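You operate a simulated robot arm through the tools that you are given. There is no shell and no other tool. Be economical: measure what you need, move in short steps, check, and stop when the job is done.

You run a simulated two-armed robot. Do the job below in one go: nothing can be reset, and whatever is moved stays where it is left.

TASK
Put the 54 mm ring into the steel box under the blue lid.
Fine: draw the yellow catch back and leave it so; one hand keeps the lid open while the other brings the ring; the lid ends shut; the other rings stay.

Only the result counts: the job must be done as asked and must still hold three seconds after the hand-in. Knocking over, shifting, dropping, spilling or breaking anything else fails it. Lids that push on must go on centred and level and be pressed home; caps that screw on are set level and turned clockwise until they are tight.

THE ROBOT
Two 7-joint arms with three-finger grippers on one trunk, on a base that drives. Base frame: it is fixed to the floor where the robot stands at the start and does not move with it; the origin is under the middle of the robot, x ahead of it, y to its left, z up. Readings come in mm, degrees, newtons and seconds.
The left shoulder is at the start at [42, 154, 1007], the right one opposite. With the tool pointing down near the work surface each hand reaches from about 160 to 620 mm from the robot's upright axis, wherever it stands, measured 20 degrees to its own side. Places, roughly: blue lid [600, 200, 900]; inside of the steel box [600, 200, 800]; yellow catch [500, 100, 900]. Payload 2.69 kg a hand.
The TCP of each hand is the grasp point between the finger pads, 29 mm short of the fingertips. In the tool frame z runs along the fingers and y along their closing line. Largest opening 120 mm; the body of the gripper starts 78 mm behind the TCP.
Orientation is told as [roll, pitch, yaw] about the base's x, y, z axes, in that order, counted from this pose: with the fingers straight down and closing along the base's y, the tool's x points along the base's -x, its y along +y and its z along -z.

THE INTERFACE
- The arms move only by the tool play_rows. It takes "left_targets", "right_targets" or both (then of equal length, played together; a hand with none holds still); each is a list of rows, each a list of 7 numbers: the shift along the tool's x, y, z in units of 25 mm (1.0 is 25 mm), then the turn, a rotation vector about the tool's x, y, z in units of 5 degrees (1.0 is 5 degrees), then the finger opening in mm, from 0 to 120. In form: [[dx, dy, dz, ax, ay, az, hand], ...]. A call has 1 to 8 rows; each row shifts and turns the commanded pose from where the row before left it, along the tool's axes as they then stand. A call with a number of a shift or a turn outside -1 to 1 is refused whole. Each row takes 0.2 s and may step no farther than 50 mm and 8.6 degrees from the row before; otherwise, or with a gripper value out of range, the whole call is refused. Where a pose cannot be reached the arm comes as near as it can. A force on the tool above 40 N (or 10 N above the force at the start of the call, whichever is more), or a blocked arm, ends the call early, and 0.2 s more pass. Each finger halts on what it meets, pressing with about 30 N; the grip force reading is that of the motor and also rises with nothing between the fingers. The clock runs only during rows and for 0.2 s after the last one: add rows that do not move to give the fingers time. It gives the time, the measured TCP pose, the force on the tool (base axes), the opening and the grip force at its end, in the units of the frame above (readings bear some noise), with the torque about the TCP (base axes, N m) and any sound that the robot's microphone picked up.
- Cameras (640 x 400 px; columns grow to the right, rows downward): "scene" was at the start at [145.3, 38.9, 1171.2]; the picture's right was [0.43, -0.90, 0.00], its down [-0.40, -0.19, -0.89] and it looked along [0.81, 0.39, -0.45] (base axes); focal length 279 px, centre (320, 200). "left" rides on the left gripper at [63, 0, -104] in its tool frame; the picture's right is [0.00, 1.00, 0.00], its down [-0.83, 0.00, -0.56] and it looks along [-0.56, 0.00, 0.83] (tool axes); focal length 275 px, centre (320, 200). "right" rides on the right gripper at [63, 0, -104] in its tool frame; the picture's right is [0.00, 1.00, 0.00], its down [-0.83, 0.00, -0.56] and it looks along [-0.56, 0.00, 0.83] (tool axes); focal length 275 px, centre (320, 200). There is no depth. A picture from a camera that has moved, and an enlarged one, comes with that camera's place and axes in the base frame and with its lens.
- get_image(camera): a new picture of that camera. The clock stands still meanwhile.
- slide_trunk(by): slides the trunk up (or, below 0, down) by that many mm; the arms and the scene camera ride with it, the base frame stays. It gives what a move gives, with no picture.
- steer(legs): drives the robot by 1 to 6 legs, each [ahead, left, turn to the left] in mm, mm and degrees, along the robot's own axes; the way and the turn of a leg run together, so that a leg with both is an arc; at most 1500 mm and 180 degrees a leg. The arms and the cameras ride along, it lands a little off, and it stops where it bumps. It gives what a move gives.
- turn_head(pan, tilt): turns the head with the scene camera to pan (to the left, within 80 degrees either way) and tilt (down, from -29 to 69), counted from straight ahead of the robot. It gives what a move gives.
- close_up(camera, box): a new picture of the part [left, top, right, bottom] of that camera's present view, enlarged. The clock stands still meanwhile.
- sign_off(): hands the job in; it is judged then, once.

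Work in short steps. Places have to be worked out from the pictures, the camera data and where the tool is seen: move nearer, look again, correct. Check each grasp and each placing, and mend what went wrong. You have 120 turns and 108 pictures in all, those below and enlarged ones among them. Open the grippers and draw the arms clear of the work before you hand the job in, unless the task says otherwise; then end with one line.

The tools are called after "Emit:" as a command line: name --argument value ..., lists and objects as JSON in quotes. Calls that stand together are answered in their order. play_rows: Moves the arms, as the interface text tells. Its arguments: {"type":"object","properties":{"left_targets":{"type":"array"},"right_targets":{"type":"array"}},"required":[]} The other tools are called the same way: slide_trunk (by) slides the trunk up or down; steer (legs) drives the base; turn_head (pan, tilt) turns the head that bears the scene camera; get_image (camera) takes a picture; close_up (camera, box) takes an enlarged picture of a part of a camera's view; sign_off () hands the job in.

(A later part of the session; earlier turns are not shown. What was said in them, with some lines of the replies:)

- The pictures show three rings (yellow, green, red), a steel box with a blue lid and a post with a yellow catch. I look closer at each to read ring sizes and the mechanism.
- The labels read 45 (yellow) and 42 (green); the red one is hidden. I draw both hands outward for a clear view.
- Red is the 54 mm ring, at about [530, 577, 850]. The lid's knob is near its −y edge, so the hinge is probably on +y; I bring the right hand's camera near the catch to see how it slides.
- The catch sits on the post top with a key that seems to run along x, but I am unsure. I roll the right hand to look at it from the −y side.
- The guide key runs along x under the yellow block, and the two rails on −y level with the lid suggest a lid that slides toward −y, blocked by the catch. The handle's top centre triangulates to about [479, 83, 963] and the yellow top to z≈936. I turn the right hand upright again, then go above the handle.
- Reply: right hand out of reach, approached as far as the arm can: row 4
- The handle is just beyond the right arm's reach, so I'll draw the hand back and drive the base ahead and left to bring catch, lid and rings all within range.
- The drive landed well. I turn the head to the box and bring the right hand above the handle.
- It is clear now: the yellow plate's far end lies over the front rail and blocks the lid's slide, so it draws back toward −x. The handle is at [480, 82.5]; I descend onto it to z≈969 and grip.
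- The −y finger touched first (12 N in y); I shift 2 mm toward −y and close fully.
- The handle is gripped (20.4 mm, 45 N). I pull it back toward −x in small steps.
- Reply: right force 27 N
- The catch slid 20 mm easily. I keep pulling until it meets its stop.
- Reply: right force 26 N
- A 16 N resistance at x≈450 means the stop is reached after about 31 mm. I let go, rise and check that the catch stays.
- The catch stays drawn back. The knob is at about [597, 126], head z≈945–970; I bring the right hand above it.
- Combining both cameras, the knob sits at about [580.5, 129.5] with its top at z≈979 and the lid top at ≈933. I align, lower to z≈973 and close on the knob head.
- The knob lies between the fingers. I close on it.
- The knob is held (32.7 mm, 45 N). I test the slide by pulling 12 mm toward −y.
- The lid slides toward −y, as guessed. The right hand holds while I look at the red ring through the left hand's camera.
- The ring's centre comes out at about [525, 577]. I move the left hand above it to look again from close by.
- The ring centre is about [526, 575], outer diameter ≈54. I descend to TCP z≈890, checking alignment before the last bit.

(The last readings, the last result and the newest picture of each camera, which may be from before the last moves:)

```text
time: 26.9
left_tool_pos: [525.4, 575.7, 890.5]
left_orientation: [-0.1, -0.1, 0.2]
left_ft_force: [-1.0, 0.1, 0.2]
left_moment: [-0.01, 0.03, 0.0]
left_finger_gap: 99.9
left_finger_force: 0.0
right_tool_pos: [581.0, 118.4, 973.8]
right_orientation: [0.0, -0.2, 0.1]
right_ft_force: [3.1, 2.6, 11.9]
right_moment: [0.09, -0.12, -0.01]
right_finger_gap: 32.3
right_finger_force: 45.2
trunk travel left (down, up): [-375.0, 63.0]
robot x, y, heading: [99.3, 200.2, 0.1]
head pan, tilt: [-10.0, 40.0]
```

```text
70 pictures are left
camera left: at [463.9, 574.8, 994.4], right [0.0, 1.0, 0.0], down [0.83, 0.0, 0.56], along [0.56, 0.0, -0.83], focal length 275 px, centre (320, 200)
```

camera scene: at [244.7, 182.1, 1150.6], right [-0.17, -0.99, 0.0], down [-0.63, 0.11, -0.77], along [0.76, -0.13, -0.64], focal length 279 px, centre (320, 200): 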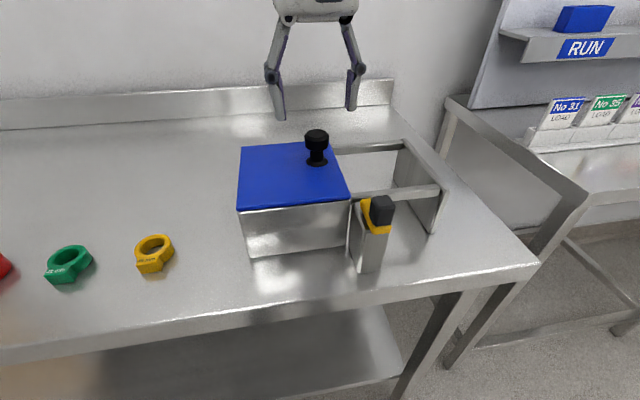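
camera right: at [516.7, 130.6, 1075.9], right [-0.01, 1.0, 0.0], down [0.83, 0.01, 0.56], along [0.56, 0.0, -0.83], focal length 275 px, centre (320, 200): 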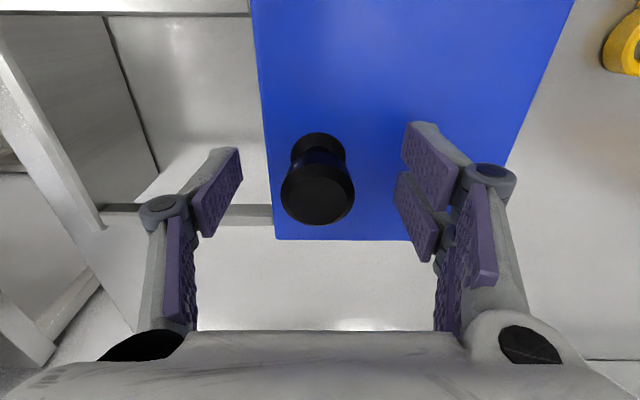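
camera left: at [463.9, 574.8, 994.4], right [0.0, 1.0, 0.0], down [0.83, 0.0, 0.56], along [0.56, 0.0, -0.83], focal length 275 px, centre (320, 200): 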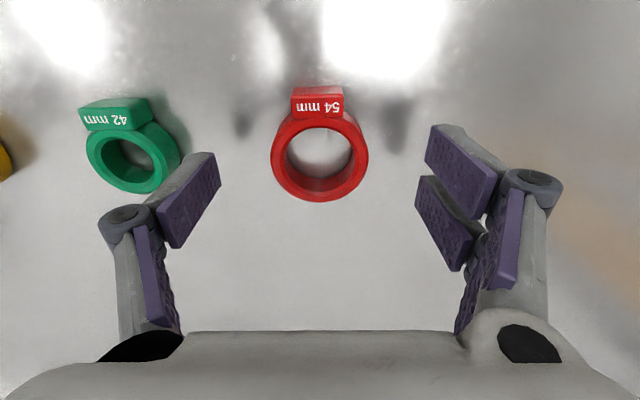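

Triangulated ring top is z≈861 at x≈526, centred in y. I lower to z≈876 and close on it.

Emit:
play_rows --left_targets '[[-0.03, 0, 0.3, 0, 0, 0, 90], [0, 0, 0.28, 0, 0, 0, 80], [0, 0, 0, 0, 0, 0, 60], [0, 0, 0, 0, 0, 0, 40], [0, 0, 0, 0, 0, 0, 40], [0, 0, 0, 0, 0, 0, 40]]'

Emit:
get_image --camera "left"

```text
time: 28.3
left_tool_pos: [528.0, 574.4, 874.5]
left_orientation: [0.0, 0.0, 0.2]
left_ft_force: [0.6, 0.1, 0.1]
left_moment: [0.01, 0.0, 0.02]
left_finger_gap: 51.8
left_finger_force: 29.7
right_tool_pos: [581.0, 118.2, 973.0]
right_orientation: [0.0, -0.2, 0.2]
right_ft_force: [3.5, 2.1, 13.3]
right_moment: [0.07, -0.23, 0.01]
right_finger_gap: 32.7
right_finger_force: 45.0
trunk travel left (down, up): [-375.0, 63.0]
robot x, y, heading: [101.3, 197.4, 0.1]
head pan, tilt: [-10.0, 40.0]
```

```text
69 pictures are left
camera left: at [466.0, 575.1, 978.2], right [0.0, 1.0, 0.0], down [0.83, 0.0, 0.56], along [0.56, 0.0, -0.83], focal length 275 px, centre (320, 200)
```

left: 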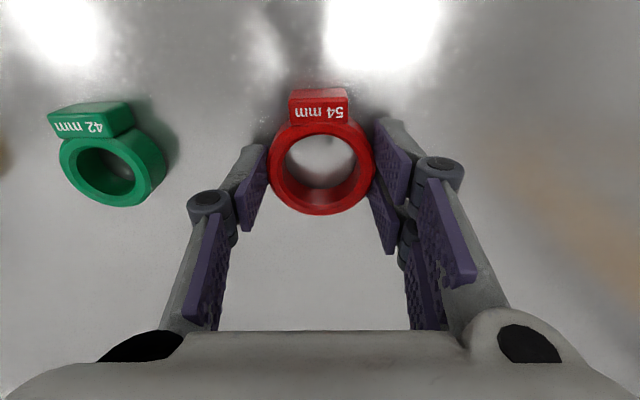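

Gripped at 51.8 mm. I lift it slowly and check that it holds.

Emit:
play_rows --left_targets '[[0, 0, 0, 0, 0, 0, 35], [0, 0, -0.5, 0, 0, 0, 35], [0, 0, -0.8, 0, 0, 0, 35], [0, 0, -1, 0, 0, 0, 35], [0, 0, -1, 0, 0, 0, 35], [0, 0, -1, 0, 0, 0, 35], [0, 0, -1, 0, 0, 0, 35], [0, 0, 0, 0, 0, 0, 35]]'

Emit:
get_image --camera "left"

```text
time: 30.1
left_tool_pos: [529.1, 573.5, 1006.2]
left_orientation: [0.0, 0.0, 0.2]
left_ft_force: [-0.7, -0.3, 0.0]
left_moment: [-0.02, 0.02, -0.01]
left_finger_gap: 51.9
left_finger_force: 30.5
right_tool_pos: [579.9, 116.4, 972.2]
right_orientation: [-0.1, -0.3, 0.1]
right_ft_force: [3.0, 1.9, 12.6]
right_moment: [0.03, -0.13, 0.01]
right_finger_gap: 32.4
right_finger_force: 44.8
trunk travel left (down, up): [-375.0, 63.0]
robot x, y, heading: [100.2, 203.0, 0.4]
head pan, tilt: [-10.0, 40.0]
```

```text
68 pictures are left
camera left: at [466.0, 573.9, 1110.5], right [0.0, 1.0, 0.0], down [0.83, 0.0, 0.56], along [0.56, 0.0, -0.83], focal length 275 px, centre (320, 200)
```

left: 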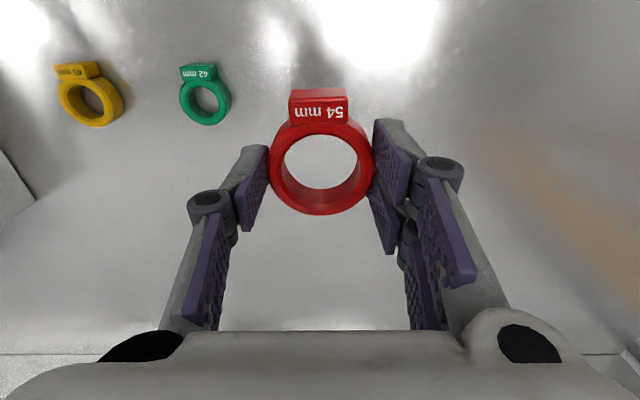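

The ring is held well. Now the right hand draws the lid open by 80 mm.

Emit:
play_rows --right_targets '[[0, -0.4, -0.02, 0, 0, 0, 25], [0, -0.6, -0.02, 0, 0, 0, 25], [0, -0.6, 0, 0, 0, 0, 25], [0, -0.6, 0, 0, 0, 0, 25], [0, -0.6, 0, 0, 0, 0, 25], [0, -0.4, 0, 0, 0, 0, 25], [0, 0, 0, 0, 0, 0, 25]]'

Emit:
get_image --camera "scene"

```text
time: 31.7
left_tool_pos: [530.2, 573.2, 1005.6]
left_orientation: [0.0, 0.1, 0.2]
left_ft_force: [0.2, -0.5, 0.2]
left_moment: [0.01, -0.01, -0.02]
left_finger_gap: 51.5
left_finger_force: 30.2
right_tool_pos: [579.4, 35.7, 971.5]
right_orientation: [-0.2, 0.0, 0.2]
right_ft_force: [6.7, 4.3, -6.7]
right_moment: [-0.02, -0.36, 0.07]
right_finger_gap: 32.5
right_finger_force: 45.3
trunk travel left (down, up): [-375.0, 63.0]
robot x, y, heading: [100.7, 197.1, 0.1]
head pan, tilt: [-10.0, 40.0]
```

```text
67 pictures are left
camera scene: at [246.2, 182.7, 1150.3], right [-0.17, -0.99, 0.0], down [-0.63, 0.11, -0.77], along [0.75, -0.13, -0.64], focal length 279 px, centre (320, 200)
```

scene: 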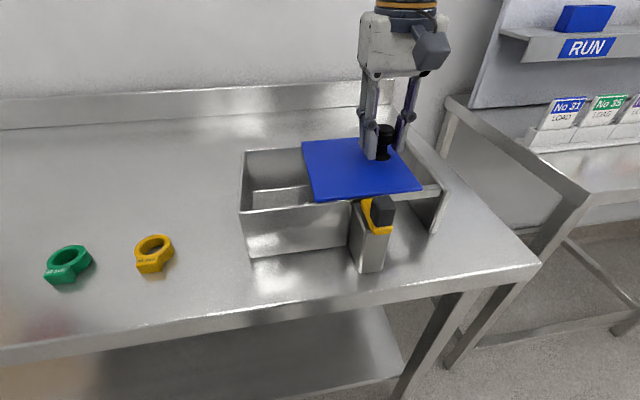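

The box is mostly open. I draw the lid another 18 mm in small steps toward the end plate.

Emit:
play_rows --right_targets '[[0, -0.24, 0, 0, 0, 0, 25], [0, -0.24, 0, 0, 0, 0, 25], [0, -0.24, 0, 0, 0, 0, 25], [0, 0, 0, 0, 0, 0, 25]]'

Emit:
close_up --camera "scene" --box '[225, 110, 465, 270]'

```text
time: 32.7
left_tool_pos: [529.2, 573.1, 1005.8]
left_orientation: [0.0, 0.0, 0.2]
left_ft_force: [0.2, 0.4, -0.5]
left_moment: [0.0, 0.02, -0.02]
left_finger_gap: 51.7
left_finger_force: 30.3
right_tool_pos: [580.0, 17.3, 972.4]
right_orientation: [0.1, 0.0, 0.2]
right_ft_force: [-3.6, 5.1, -9.5]
right_moment: [0.08, 0.55, 0.05]
right_finger_gap: 32.3
right_finger_force: 45.1
trunk travel left (down, up): [-375.0, 63.0]
robot x, y, heading: [99.6, 202.0, 0.3]
head pan, tilt: [-10.0, 40.0]
```

```text
2.50 times, centred on (345, 190) of scene
camera zoom: at [245.2, 182.7, 1150.5], right [-0.17, -0.99, 0.0], down [-0.63, 0.11, -0.77], along [0.75, -0.13, -0.64], focal length 698 px, centre (258, 225)
```

zoom: 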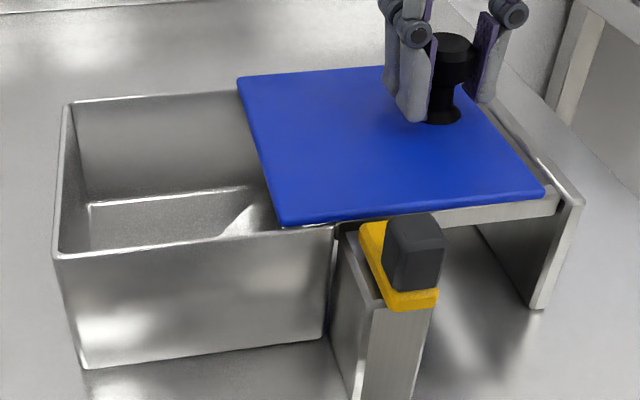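

The lid stands open: free gap from y≈128 to 233, x≈510–645. I carry the ring with the left hand toward y=180, x≈583 at z≈1006.

Emit:
play_rows --left_targets '[[-0.2, -1, -0.2, 0, 0, 0, 35], [-0.2, -1, 0, 0, 0, 0, 35], [-0.2, -1, 0, 0, 0, 0, 35], [-0.2, -1, 0, 0, 0, 0, 35], [-0.2, -1, 0, 0, 0, 0, 35], [-0.2, -1, 0, 0, 0, 0, 35], [-0.2, -1, 0, 0, 0, 0, 35], [-0.2, -1, 0, 0, 0, 0, 35]]'

Emit:
play_rows --left_targets '[[-0.15, -1, 0, 0, 0, 0, 35], [-0.15, -1, 0, 0, 0, 0, 35], [-0.15, -1, 0, 0, 0, 0, 35], [-0.15, -1, 0, 0, 0, 0, 35], [0, -1, 0, 0, 0, 0, 35], [0, -1, 0, 0, 0, 0, 35], [0, -0.5, 0, 0, 0, 0, 35], [0, 0, 0, 0, 0, 0, 35]]'

Emit:
get_image --camera "scene"

Emit:
get_image --camera "left"

```text
time: 34.5
left_tool_pos: [570.8, 375.6, 1013.3]
left_orientation: [0.0, 0.1, 0.1]
left_ft_force: [0.4, 0.0, -0.9]
left_moment: [-0.01, 0.0, -0.03]
left_finger_gap: 51.5
left_finger_force: 29.6
right_tool_pos: [580.6, 17.0, 973.3]
right_orientation: [0.0, -0.1, 0.1]
right_ft_force: [-10.4, 4.3, -17.4]
right_moment: [0.18, 0.31, 0.04]
right_finger_gap: 32.4
right_finger_force: 45.4
trunk travel left (down, up): [-375.0, 63.0]
robot x, y, heading: [100.0, 196.9, 0.3]
head pan, tilt: [-10.0, 40.0]
```

```text
time: 36.3
left_tool_pos: [587.9, 210.8, 1012.2]
left_orientation: [0.1, 0.0, 0.1]
left_ft_force: [0.2, 0.1, 0.1]
left_moment: [0.02, 0.0, -0.02]
left_finger_gap: 51.8
left_finger_force: 30.1
left hand out of reach, approached as far as the arm can: row 1
right_tool_pos: [579.9, 18.3, 972.6]
right_orientation: [0.1, -0.1, 0.2]
right_ft_force: [-12.4, 4.6, -20.6]
right_moment: [0.07, 0.4, 0.06]
right_finger_gap: 32.4
right_finger_force: 45.1
trunk travel left (down, up): [-375.0, 63.0]
robot x, y, heading: [101.0, 194.7, 0.2]
head pan, tilt: [-10.0, 40.0]
```

```text
65 pictures are left
camera scene: at [244.9, 182.4, 1150.5], right [-0.17, -0.99, 0.0], down [-0.63, 0.11, -0.77], along [0.76, -0.13, -0.64], focal length 279 px, centre (320, 200)
```

scene: 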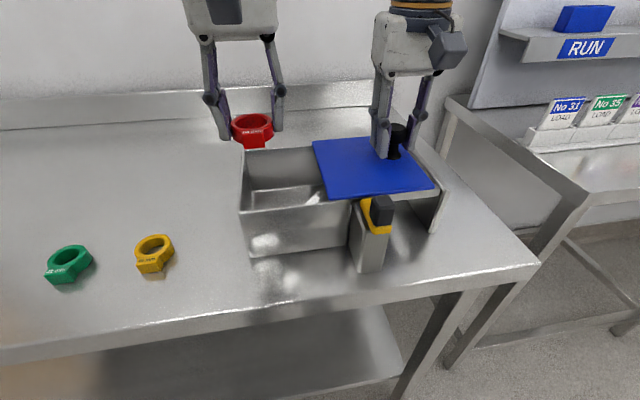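

```text
64 pictures are left
camera left: at [525.9, 211.6, 1116.4], right [0.0, 1.0, 0.0], down [0.83, 0.0, 0.56], along [0.56, 0.0, -0.83], focal length 275 px, centre (320, 200)
```

left: 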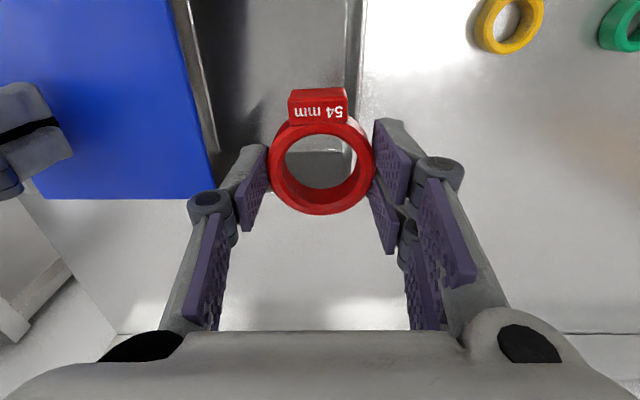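

Left hand reads [588, 211]; the gap's centre is y≈181. I shift −y by 30 mm and lower partway to z≈960, then look.

Emit:
play_rows --left_targets '[[0.1, -0.6, 0, 0, 0, 0, 35], [0.1, -0.6, 0, 0, 0, 0, 35], [0, 0, 0.8, 0, 0, 0, 35], [0, 0, 0.6, 0, 0, 0, 35], [0, 0, 0, 0, 0, 0, 35]]'

Emit:
get_image --camera "left"

Emit:
close_up --camera "scene" --box '[200, 60, 440, 250]'

```text
time: 37.5
left_tool_pos: [584.1, 179.3, 977.2]
left_orientation: [0.0, 0.0, 0.2]
left_ft_force: [0.6, 0.1, 0.2]
left_moment: [0.05, -0.03, 0.05]
left_finger_gap: 51.5
left_finger_force: 29.9
right_tool_pos: [580.1, 18.7, 972.8]
right_orientation: [-0.1, -0.1, 0.1]
right_ft_force: [-12.2, 4.3, -19.6]
right_moment: [0.06, 0.34, 0.06]
right_finger_gap: 32.5
right_finger_force: 44.9
trunk travel left (down, up): [-375.0, 63.0]
robot x, y, heading: [99.7, 198.4, 0.0]
head pan, tilt: [-10.0, 40.0]
```

```text
63 pictures are left
camera left: at [522.1, 180.2, 1081.1], right [0.0, 1.0, 0.0], down [0.83, 0.0, 0.56], along [0.56, 0.0, -0.83], focal length 275 px, centre (320, 200)
```

left: 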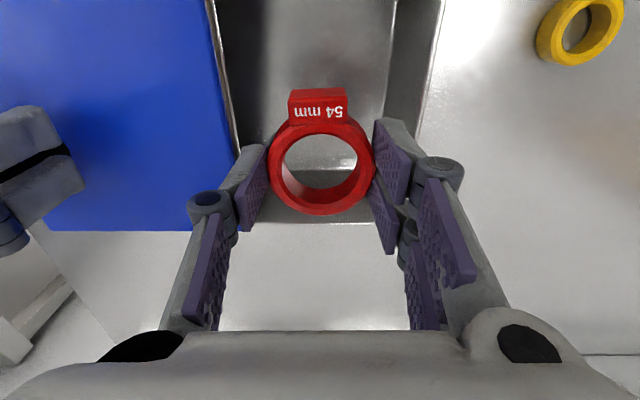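

```text
2.11 times, centred on (320, 155) of scene
camera zoom: at [244.9, 182.4, 1150.5], right [-0.17, -0.99, 0.0], down [-0.63, 0.11, -0.77], along [0.76, -0.13, -0.64], focal length 588 px, centre (320, 295)
```

zoom: 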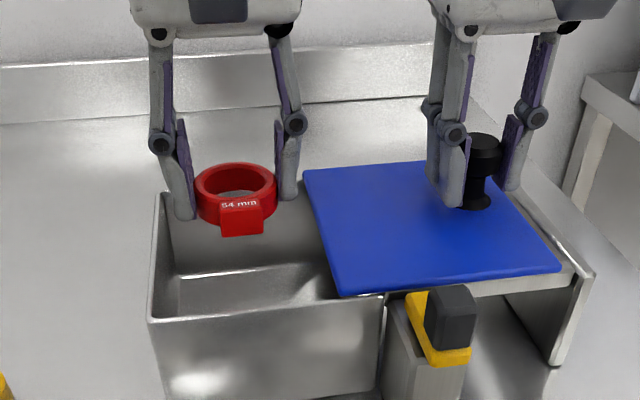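

The hand is centred, but the knuckles (about ±51 mm) would be tight in the 105 mm gap when lowered. I rise a little and yaw the left hand to turn its closing line toward x, where there is more room.

Emit:
play_rows --left_targets '[[0, 0, -0.7, 0, 0, 1, 35], [0, 0, 0, 0, 0, 1, 35], [0, 0, 0, 0, 0, 1, 35], [0, 0, 0, 0, 0, 1, 35], [0, 0, 0, 0, 0, 1, 35], [0, 0, 0, 0, 0, 1, 35], [0, 0, 0, 0, 0, 1, 35], [0, 0, 0, 0, 0, 1, 35]]'

Emit:
get_image --camera "scene"

```text
time: 39.3
left_tool_pos: [583.5, 181.2, 995.4]
left_orientation: [0.1, 0.0, -39.9]
left_ft_force: [0.4, 0.6, -0.1]
left_moment: [0.01, 0.02, -0.03]
left_finger_gap: 51.6
left_finger_force: 30.4
right_tool_pos: [579.7, 17.5, 973.2]
right_orientation: [0.0, -0.1, 0.2]
right_ft_force: [-12.0, 5.2, -17.1]
right_moment: [0.03, 0.31, 0.0]
right_finger_gap: 32.5
right_finger_force: 45.0
trunk travel left (down, up): [-375.0, 63.0]
robot x, y, heading: [98.6, 198.1, 0.1]
head pan, tilt: [-10.0, 40.0]
```

```text
61 pictures are left
camera scene: at [244.9, 182.4, 1150.5], right [-0.17, -0.99, 0.0], down [-0.63, 0.11, -0.77], along [0.76, -0.13, -0.64], focal length 279 px, centre (320, 200)
```

scene: 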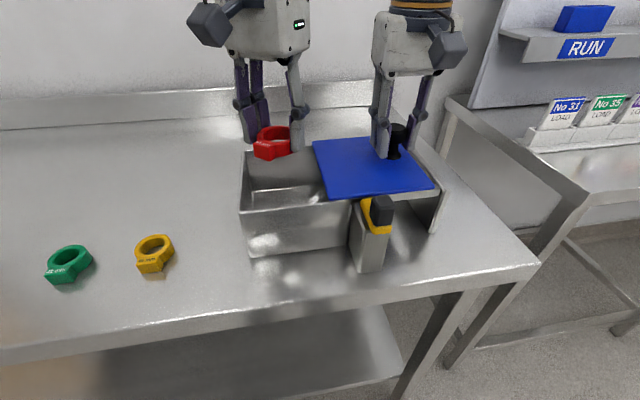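

The turn works. I turn 25° more and lower partway.

Emit:
play_rows --left_targets '[[0, 0, 0, 0, 0, 1, 35], [0, 0, 0, 0, 0, 1, 35], [0, 0, 0, 0, 0, 1, 35], [0, 0, 0, 0, 0, 1, 35], [0, 0, 0, 0, 0, 1, 35], [0, 0, 0.6, 0, 0, 0, 35], [0, 0, 0.8, 0, 0, 0, 35], [0, 0, 0, 0, 0, 0, 35]]'

Emit:
get_image --camera "left"

Emit:
close_up --camera "scene" --box '[200, 60, 440, 250]'

```text
time: 41.1
left_tool_pos: [584.1, 181.9, 958.0]
left_orientation: [0.0, 0.1, -64.8]
left_ft_force: [0.6, -0.3, -1.0]
left_moment: [-0.01, 0.01, 0.05]
left_finger_gap: 51.4
left_finger_force: 30.1
right_tool_pos: [581.4, 18.6, 972.9]
right_orientation: [0.0, -0.1, 0.3]
right_ft_force: [-8.5, 4.4, -15.3]
right_moment: [0.07, 0.25, 0.03]
right_finger_gap: 32.5
right_finger_force: 45.0
trunk travel left (down, up): [-375.0, 63.0]
robot x, y, heading: [101.8, 198.1, 0.2]
head pan, tilt: [-10.0, 40.0]
```

```text
60 pictures are left
camera left: at [558.8, 240.8, 1061.6], right [0.91, 0.42, 0.0], down [0.35, -0.75, 0.56], along [0.23, -0.5, -0.83], focal length 275 px, centre (320, 200)
```

left: 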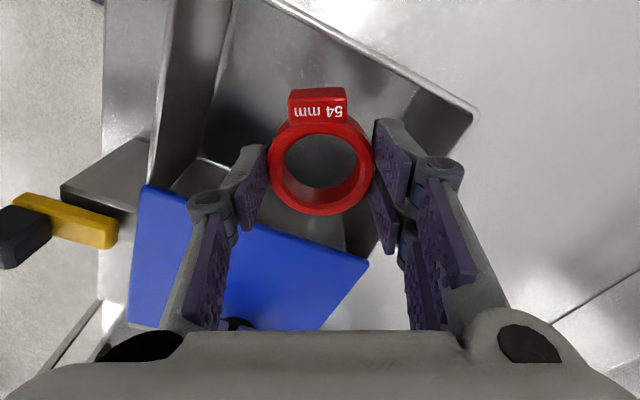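

```text
2.11 times, centred on (320, 155) of scene
camera zoom: at [244.9, 182.5, 1150.6], right [-0.17, -0.99, 0.0], down [-0.63, 0.11, -0.77], along [0.76, -0.13, -0.64], focal length 588 px, centre (320, 295)
```

zoom: 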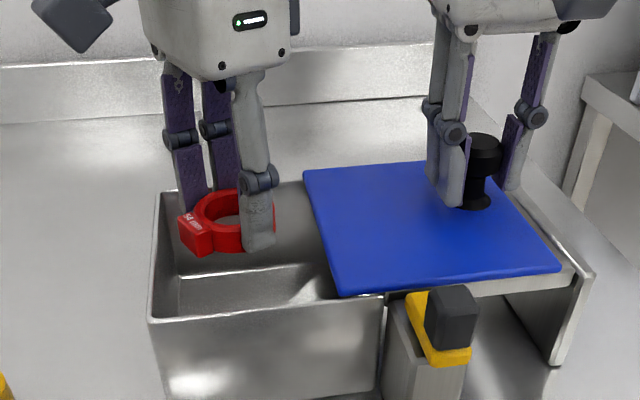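

There is room. I shift 7 mm toward −y so the tag clears the wall, and lower to z≈892.

Emit:
play_rows --left_targets '[[-0.25, -0.12, 0, 0, 0, 0, 35], [0, 0, 0.6, 0, 0, 0, 35], [0, 0, 0.7, 0, 0, 0, 35], [0, 0, 0.7, 0, 0, 0, 35], [0, 0, 0.6, 0, 0, 0, 35], [0, 0, 0, 0, 0, 0, 35]]'

Emit:
close_up --camera "scene" --box '[200, 80, 440, 270]'

```text
time: 42.5
left_tool_pos: [583.6, 176.3, 894.0]
left_orientation: [0.0, 0.0, -64.8]
left_ft_force: [-0.2, 0.8, -0.2]
left_moment: [0.01, 0.01, -0.02]
left_finger_gap: 51.7
left_finger_force: 30.4
right_tool_pos: [579.7, 18.5, 972.6]
right_orientation: [-0.1, -0.1, 0.3]
right_ft_force: [-7.8, 4.9, -12.9]
right_moment: [0.09, 0.17, 0.08]
right_finger_gap: 32.3
right_finger_force: 44.3
trunk travel left (down, up): [-375.0, 63.0]
robot x, y, heading: [95.6, 195.5, 0.0]
head pan, tilt: [-10.0, 40.0]
```

```text
2.11 times, centred on (320, 175) of scene
camera zoom: at [244.9, 182.6, 1150.6], right [-0.17, -0.99, 0.0], down [-0.63, 0.11, -0.77], along [0.76, -0.13, -0.64], focal length 588 px, centre (320, 253)
```

zoom: 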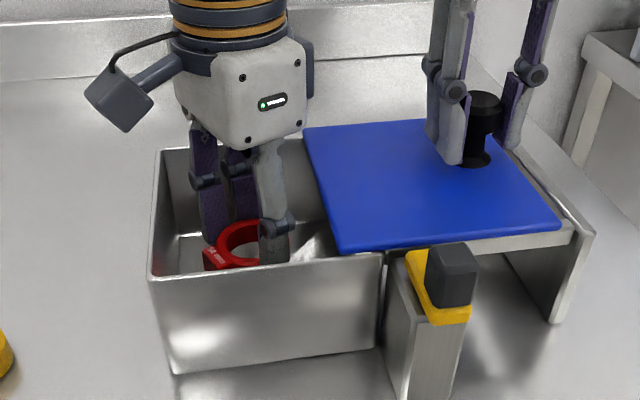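

Going down well and without contact. I feel for the floor in small steps.

Emit:
play_rows --left_targets '[[0, 0, 0.16, 0, 0, 0, 35], [0, 0, 0.16, 0, 0, 0, 35], [0, 0, 0.12, 0, 0, 0, 35], [0, 0, 0, 0, 0, 0, 35]]'

```text
time: 43.5
left_tool_pos: [585.1, 174.4, 884.2]
left_orientation: [-0.1, 0.0, -64.8]
left_ft_force: [-0.3, -0.7, 0.4]
left_moment: [0.02, 0.01, -0.01]
left_finger_gap: 51.6
left_finger_force: 29.6
right_tool_pos: [580.4, 20.4, 972.8]
right_orientation: [0.0, -0.2, 0.2]
right_ft_force: [-6.3, 4.7, -9.9]
right_moment: [0.05, 0.17, -0.01]
right_finger_gap: 32.5
right_finger_force: 45.2
trunk travel left (down, up): [-375.0, 63.0]
robot x, y, heading: [101.2, 197.4, 0.4]
head pan, tilt: [-10.0, 40.0]
```

Emit:
play_rows --left_targets '[[0, 0, 0.1, 0, 0, 0, 35], [0, 0, 0.1, 0, 0, 0, 35], [0, 0, 0, 0, 0, 0, 35]]'

```text
time: 44.3
left_tool_pos: [584.6, 173.8, 879.2]
left_orientation: [0.0, 0.0, -64.8]
left_ft_force: [-0.5, 0.1, -0.6]
left_moment: [0.01, 0.04, 0.0]
left_finger_gap: 51.7
left_finger_force: 30.4
right_tool_pos: [581.2, 18.1, 973.6]
right_orientation: [0.0, 0.0, 0.2]
right_ft_force: [-4.6, 4.2, -7.8]
right_moment: [0.05, 0.14, 0.05]
right_finger_gap: 32.7
right_finger_force: 44.8
trunk travel left (down, up): [-375.0, 63.0]
robot x, y, heading: [98.1, 197.6, 0.2]
head pan, tilt: [-10.0, 40.0]
```

Still no contact at z 879, so I go a little lower.

Emit:
play_rows --left_targets '[[0, 0, 0.08, 0, 0, 0, 35], [0, 0, 0.08, 0, 0, 0, 35], [0, 0, 0, 0, 0, 0, 35]]'

```text
time: 45.1
left_tool_pos: [585.3, 175.0, 877.1]
left_orientation: [0.3, -0.2, -64.8]
left_ft_force: [-1.2, -5.2, 24.0]
left_moment: [-0.26, 0.05, -0.1]
left_finger_gap: 51.9
left_finger_force: 30.1
right_tool_pos: [580.6, 17.1, 973.3]
right_orientation: [0.0, -0.2, 0.2]
right_ft_force: [2.6, 5.1, -16.3]
right_moment: [-0.05, -0.03, 0.03]
right_finger_gap: 32.2
right_finger_force: 44.4
trunk travel left (down, up): [-375.0, 63.0]
robot x, y, heading: [98.7, 199.8, -0.1]
head pan, tilt: [-10.0, 40.0]
```

The ring rests on the floor (24 N). I ease up slightly, open to 66 mm, and rise straight out.

Emit:
play_rows --left_targets '[[0, 0, -0.06, 0, 0, 0, 35], [0, 0, 0, 0, 0, 0, 66], [0, 0, 0, 0, 0, 0, 66], [0, 0, -0.5, 0, 0, 0, 66], [0, 0, -1, 0, 0, 0, 66], [0, 0, -1, 0, 0, 0, 66], [0, 0, -1, 0, 0, 0, 66], [0, 0, -1, 0, 0, 0, 66]]'

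Emit:
get_image --camera "left"

Emit:
close_up --camera "scene" --box '[200, 80, 440, 270]'

```text
time: 46.9
left_tool_pos: [585.2, 175.1, 989.7]
left_orientation: [-0.1, -0.1, -64.7]
left_ft_force: [0.5, 0.2, -0.5]
left_moment: [0.01, 0.0, 0.02]
left_finger_gap: 66.2
left_finger_force: 0.0
right_tool_pos: [579.6, 19.7, 973.5]
right_orientation: [0.0, -0.1, 0.2]
right_ft_force: [-2.3, 4.7, -3.8]
right_moment: [0.06, 0.17, 0.07]
right_finger_gap: 32.3
right_finger_force: 45.1
trunk travel left (down, up): [-375.0, 63.0]
robot x, y, heading: [95.3, 198.9, 0.2]
head pan, tilt: [-10.0, 40.0]
```

```text
57 pictures are left
camera left: at [559.0, 232.7, 1093.0], right [0.91, 0.42, 0.0], down [0.35, -0.75, 0.56], along [0.23, -0.5, -0.83], focal length 275 px, centre (320, 200)
```

left: 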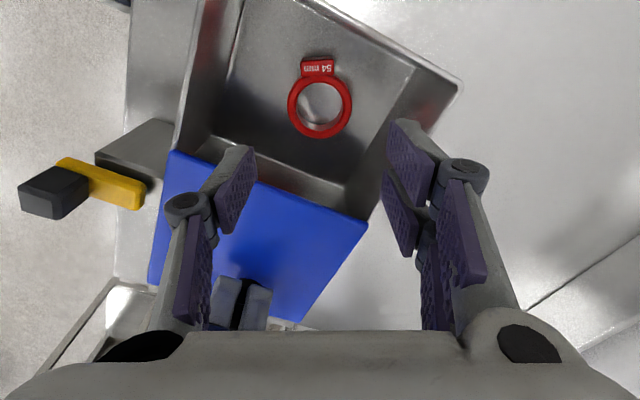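

```text
2.11 times, centred on (320, 175) of scene
camera zoom: at [244.9, 182.7, 1150.6], right [-0.17, -0.99, 0.0], down [-0.63, 0.11, -0.77], along [0.75, -0.13, -0.64], focal length 588 px, centre (320, 253)
```

zoom: 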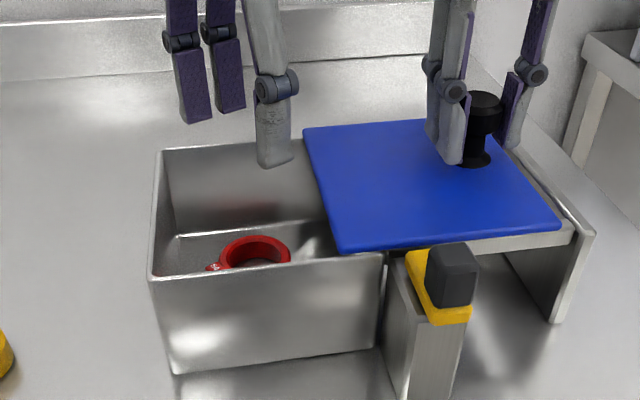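

The ring lies flat inside the box. I move the left hand away toward +y.

Emit:
play_rows --left_targets '[[0.9, 0.42, -0.5, 0, 0, 0, 66], [0.9, 0.42, -0.5, 0, 0, 0, 66], [0.9, 0.42, 0, 0, 0, 0, 66], [0.9, 0.42, 0, 0, 0, 0, 66], [0.9, 0.42, 0, 0, 0, 0, 66], [0.9, 0.42, 0, 0, 0, 0, 66], [0.9, 0.42, 0, 0, 0, 0, 66], [0.9, 0.42, 0, 0, 0, 0, 66]]'

```text
time: 48.7
left_tool_pos: [583.8, 375.0, 1011.1]
left_orientation: [-0.1, 0.0, -64.8]
left_ft_force: [0.6, 0.1, 0.2]
left_moment: [-0.01, 0.0, 0.01]
left_finger_gap: 65.8
left_finger_force: 0.1
right_tool_pos: [581.0, 18.5, 974.1]
right_orientation: [0.0, 0.0, 0.2]
right_ft_force: [-1.1, 5.6, -0.9]
right_moment: [-0.03, 0.01, 0.02]
right_finger_gap: 32.3
right_finger_force: 44.8
trunk travel left (down, up): [-375.0, 63.0]
robot x, y, heading: [95.6, 197.0, 0.2]
head pan, tilt: [-10.0, 40.0]
```

Now the right hand slides the lid shut: 100 mm first, then the rest slowly.

Emit:
play_rows --right_targets '[[0, 0.4, 0, 0, 0, 0, 25], [0, 0.6, 0, 0, 0, 0, 25], [0, 0.6, 0, 0, 0, 0, 25], [0, 0.6, 0, 0, 0, 0, 25], [0, 0.6, 0, 0, 0, 0, 25], [0, 0.6, 0, 0, 0, 0, 25], [0, 0.5, 0, 0, 0, 0, 25], [0, 0, 0, 0, 0, 0, 25]]'

Emit:
play_rows --right_targets '[[0, 0.2, 0, 0, 0, 0, 25], [0, 0.16, 0, 0, 0, 0, 25], [0, 0.12, 0, 0, 0, 0, 25], [0, 0.12, 0, 0, 0, 0, 25], [0, 0, 0, 0, 0, 0, 25]]'

Emit:
close_up --camera "scene" --box '[200, 80, 440, 270]'

```text
time: 50.5
left_tool_pos: [586.4, 374.4, 1012.0]
left_orientation: [-0.1, 0.1, -64.8]
left_ft_force: [-1.2, 0.0, -0.1]
left_moment: [-0.01, -0.03, -0.05]
left_finger_gap: 66.0
left_finger_force: 0.0
right_tool_pos: [579.1, 116.9, 972.8]
right_orientation: [-0.1, -0.3, 0.2]
right_ft_force: [13.6, 1.9, -0.4]
right_moment: [0.07, -0.47, -0.05]
right_finger_gap: 32.3
right_finger_force: 45.2
trunk travel left (down, up): [-375.0, 63.0]
robot x, y, heading: [99.9, 197.3, 0.4]
head pan, tilt: [-10.0, 40.0]
```

```text
time: 51.7
left_tool_pos: [586.4, 371.3, 1012.6]
left_orientation: [0.0, 0.1, -64.7]
left_ft_force: [-0.1, 1.0, 0.5]
left_moment: [0.0, -0.02, 0.01]
left_finger_gap: 66.0
left_finger_force: 0.1
right_tool_pos: [581.3, 129.1, 973.3]
right_orientation: [-0.1, -0.2, 0.1]
right_ft_force: [13.8, -11.3, 8.3]
right_moment: [-0.32, 0.36, 0.01]
right_finger_gap: 32.6
right_finger_force: 45.0
trunk travel left (down, up): [-375.0, 63.0]
robot x, y, heading: [96.9, 199.8, 0.2]
head pan, tilt: [-10.0, 40.0]
```

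```text
2.11 times, centred on (320, 175) of scene
camera zoom: at [246.2, 181.0, 1150.5], right [-0.17, -0.99, 0.0], down [-0.63, 0.11, -0.77], along [0.75, -0.13, -0.64], focal length 588 px, centre (320, 253)
```

zoom: 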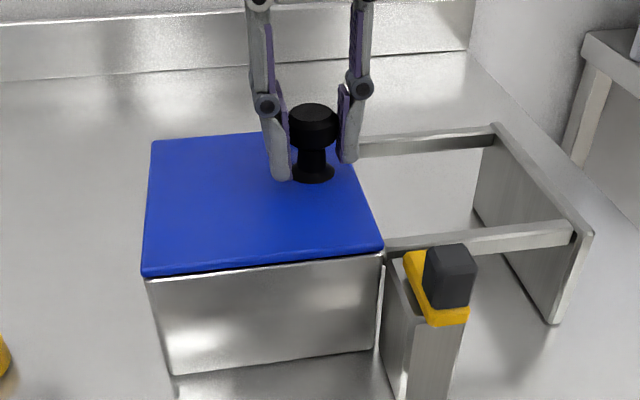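

The lid is back at its end stop (−11 N at y≈129). I push 2 mm more to be sure, then let go and rise.

Emit:
play_rows --right_targets '[[0, 0.08, 0, 0, 0, 0, 25], [0, 0, 0, 0, 0, 0, 25]]'

Emit:
play_rows --right_targets '[[0, 0, 0, 0, 0, 0, 80], [0, 0, 0, 0, 0, 0, 80], [0, 0, -0.6, 0, 0, 0, 80], [0, 0, -1, 0, 0, 0, 80], [0, 0, -1, 0, 0, 0, 80], [0.5, -1, 0, 0, 0, 0, 80], [0.5, -1, 0, 0, 0, 0, 80], [0.5, -1, 0, 0, 0, 0, 80]]'

Emit:
get_image --camera "scene"

Emit:
close_up --camera "scene" --box '[220, 120, 420, 270]'

```text
time: 52.3
left_tool_pos: [584.8, 370.3, 1012.9]
left_orientation: [0.0, 0.2, -64.8]
left_ft_force: [-0.4, -0.3, 1.0]
left_moment: [0.0, -0.03, 0.01]
left_finger_gap: 66.1
left_finger_force: 0.0
right_tool_pos: [580.2, 128.7, 973.4]
right_orientation: [-0.1, -0.2, 0.1]
right_ft_force: [14.3, -24.9, 15.4]
right_moment: [-0.34, 0.55, -0.15]
right_finger_gap: 32.4
right_finger_force: 44.7
trunk travel left (down, up): [-375.0, 63.0]
robot x, y, heading: [101.2, 195.8, -0.1]
head pan, tilt: [-10.0, 40.0]
```

```text
time: 54.1
left_tool_pos: [584.9, 372.5, 1011.3]
left_orientation: [0.1, 0.1, -64.7]
left_ft_force: [0.3, -0.1, -0.1]
left_moment: [-0.01, 0.0, 0.02]
left_finger_gap: 65.9
left_finger_force: 0.1
right_tool_pos: [539.8, 57.6, 1038.4]
right_orientation: [0.0, -0.2, 0.2]
right_ft_force: [1.1, -0.2, 0.1]
right_moment: [0.03, -0.01, 0.01]
right_finger_gap: 80.1
right_finger_force: 0.1
trunk travel left (down, up): [-375.0, 63.0]
robot x, y, heading: [101.5, 196.1, 0.2]
head pan, tilt: [-10.0, 40.0]
```

```text
54 pictures are left
camera scene: at [244.8, 181.6, 1150.6], right [-0.17, -0.99, 0.0], down [-0.63, 0.11, -0.77], along [0.76, -0.13, -0.64], focal length 279 px, centre (320, 200)
```

scene: 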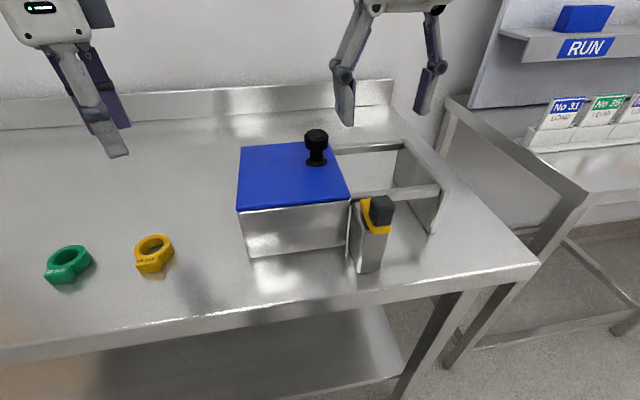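

```text
2.67 times, centred on (320, 195) of scene
camera zoom: at [244.8, 181.6, 1150.6], right [-0.17, -0.99, 0.0], down [-0.63, 0.11, -0.77], along [0.76, -0.13, -0.64], focal length 745 px, centre (320, 213)
```

zoom: 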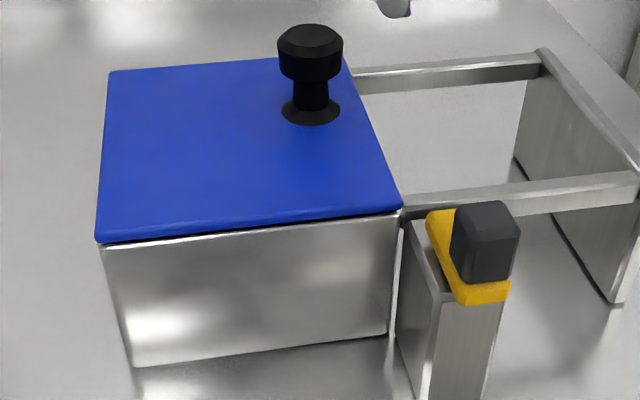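

The lid is shut, the catch is still drawn back, and the other rings are unmoved. I open both grippers and draw the arms well clear.

Emit:
play_rows --left_targets '[[0.8, 0.3, -0.5, 0, 0, 0, 100], [0.8, 0.3, -0.5, 0, 0, 0, 110], [0, 0, -0.5, 0, 0, 0, 110], [0, 0, 0, 0, 0, 0, 110]]' --right_targets '[[0.5, -1, -0.5, 0, 0, 0, 100], [1, -1, -0.5, 0, 0, 0, 110], [1, -1, 0, 0, 0, 0, 110], [1, -1, 0, 0, 0, 0, 110]]'

Emit:
close_up --camera "scene" --box '[20, 110, 460, 300]'

```text
time: 55.1
left_tool_pos: [581.4, 416.5, 1053.5]
left_orientation: [0.0, 0.0, -64.9]
left_ft_force: [-0.5, 0.4, -0.4]
left_moment: [-0.05, 0.0, -0.01]
left_finger_gap: 110.0
left_finger_force: 0.1
right_tool_pos: [453.7, -46.3, 1063.8]
right_orientation: [-0.1, -0.2, 0.1]
right_ft_force: [0.2, 0.2, -0.1]
right_moment: [0.01, 0.0, 0.0]
right_finger_gap: 110.0
right_finger_force: 0.0
trunk travel left (down, up): [-375.0, 63.0]
robot x, y, heading: [98.5, 194.7, 0.2]
head pan, tilt: [-10.0, 40.0]
```

```text
1.45 times, centred on (240, 205) of scene
camera zoom: at [244.7, 181.9, 1150.6], right [-0.17, -0.99, 0.0], down [-0.63, 0.11, -0.77], along [0.76, -0.13, -0.64], focal length 406 px, centre (436, 193)
```

zoom: 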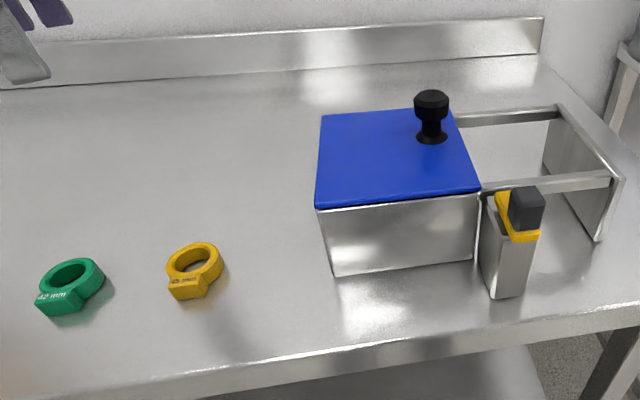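

Everything is as asked and both arms are clear, so I hand the job in.

Emit:
sign_off

```text
The job is handed in.
```

The red 54 mm ring is in the steel box with the blue lid slid shut, the yellow catch is left drawn back, and the other two rings were not touched.
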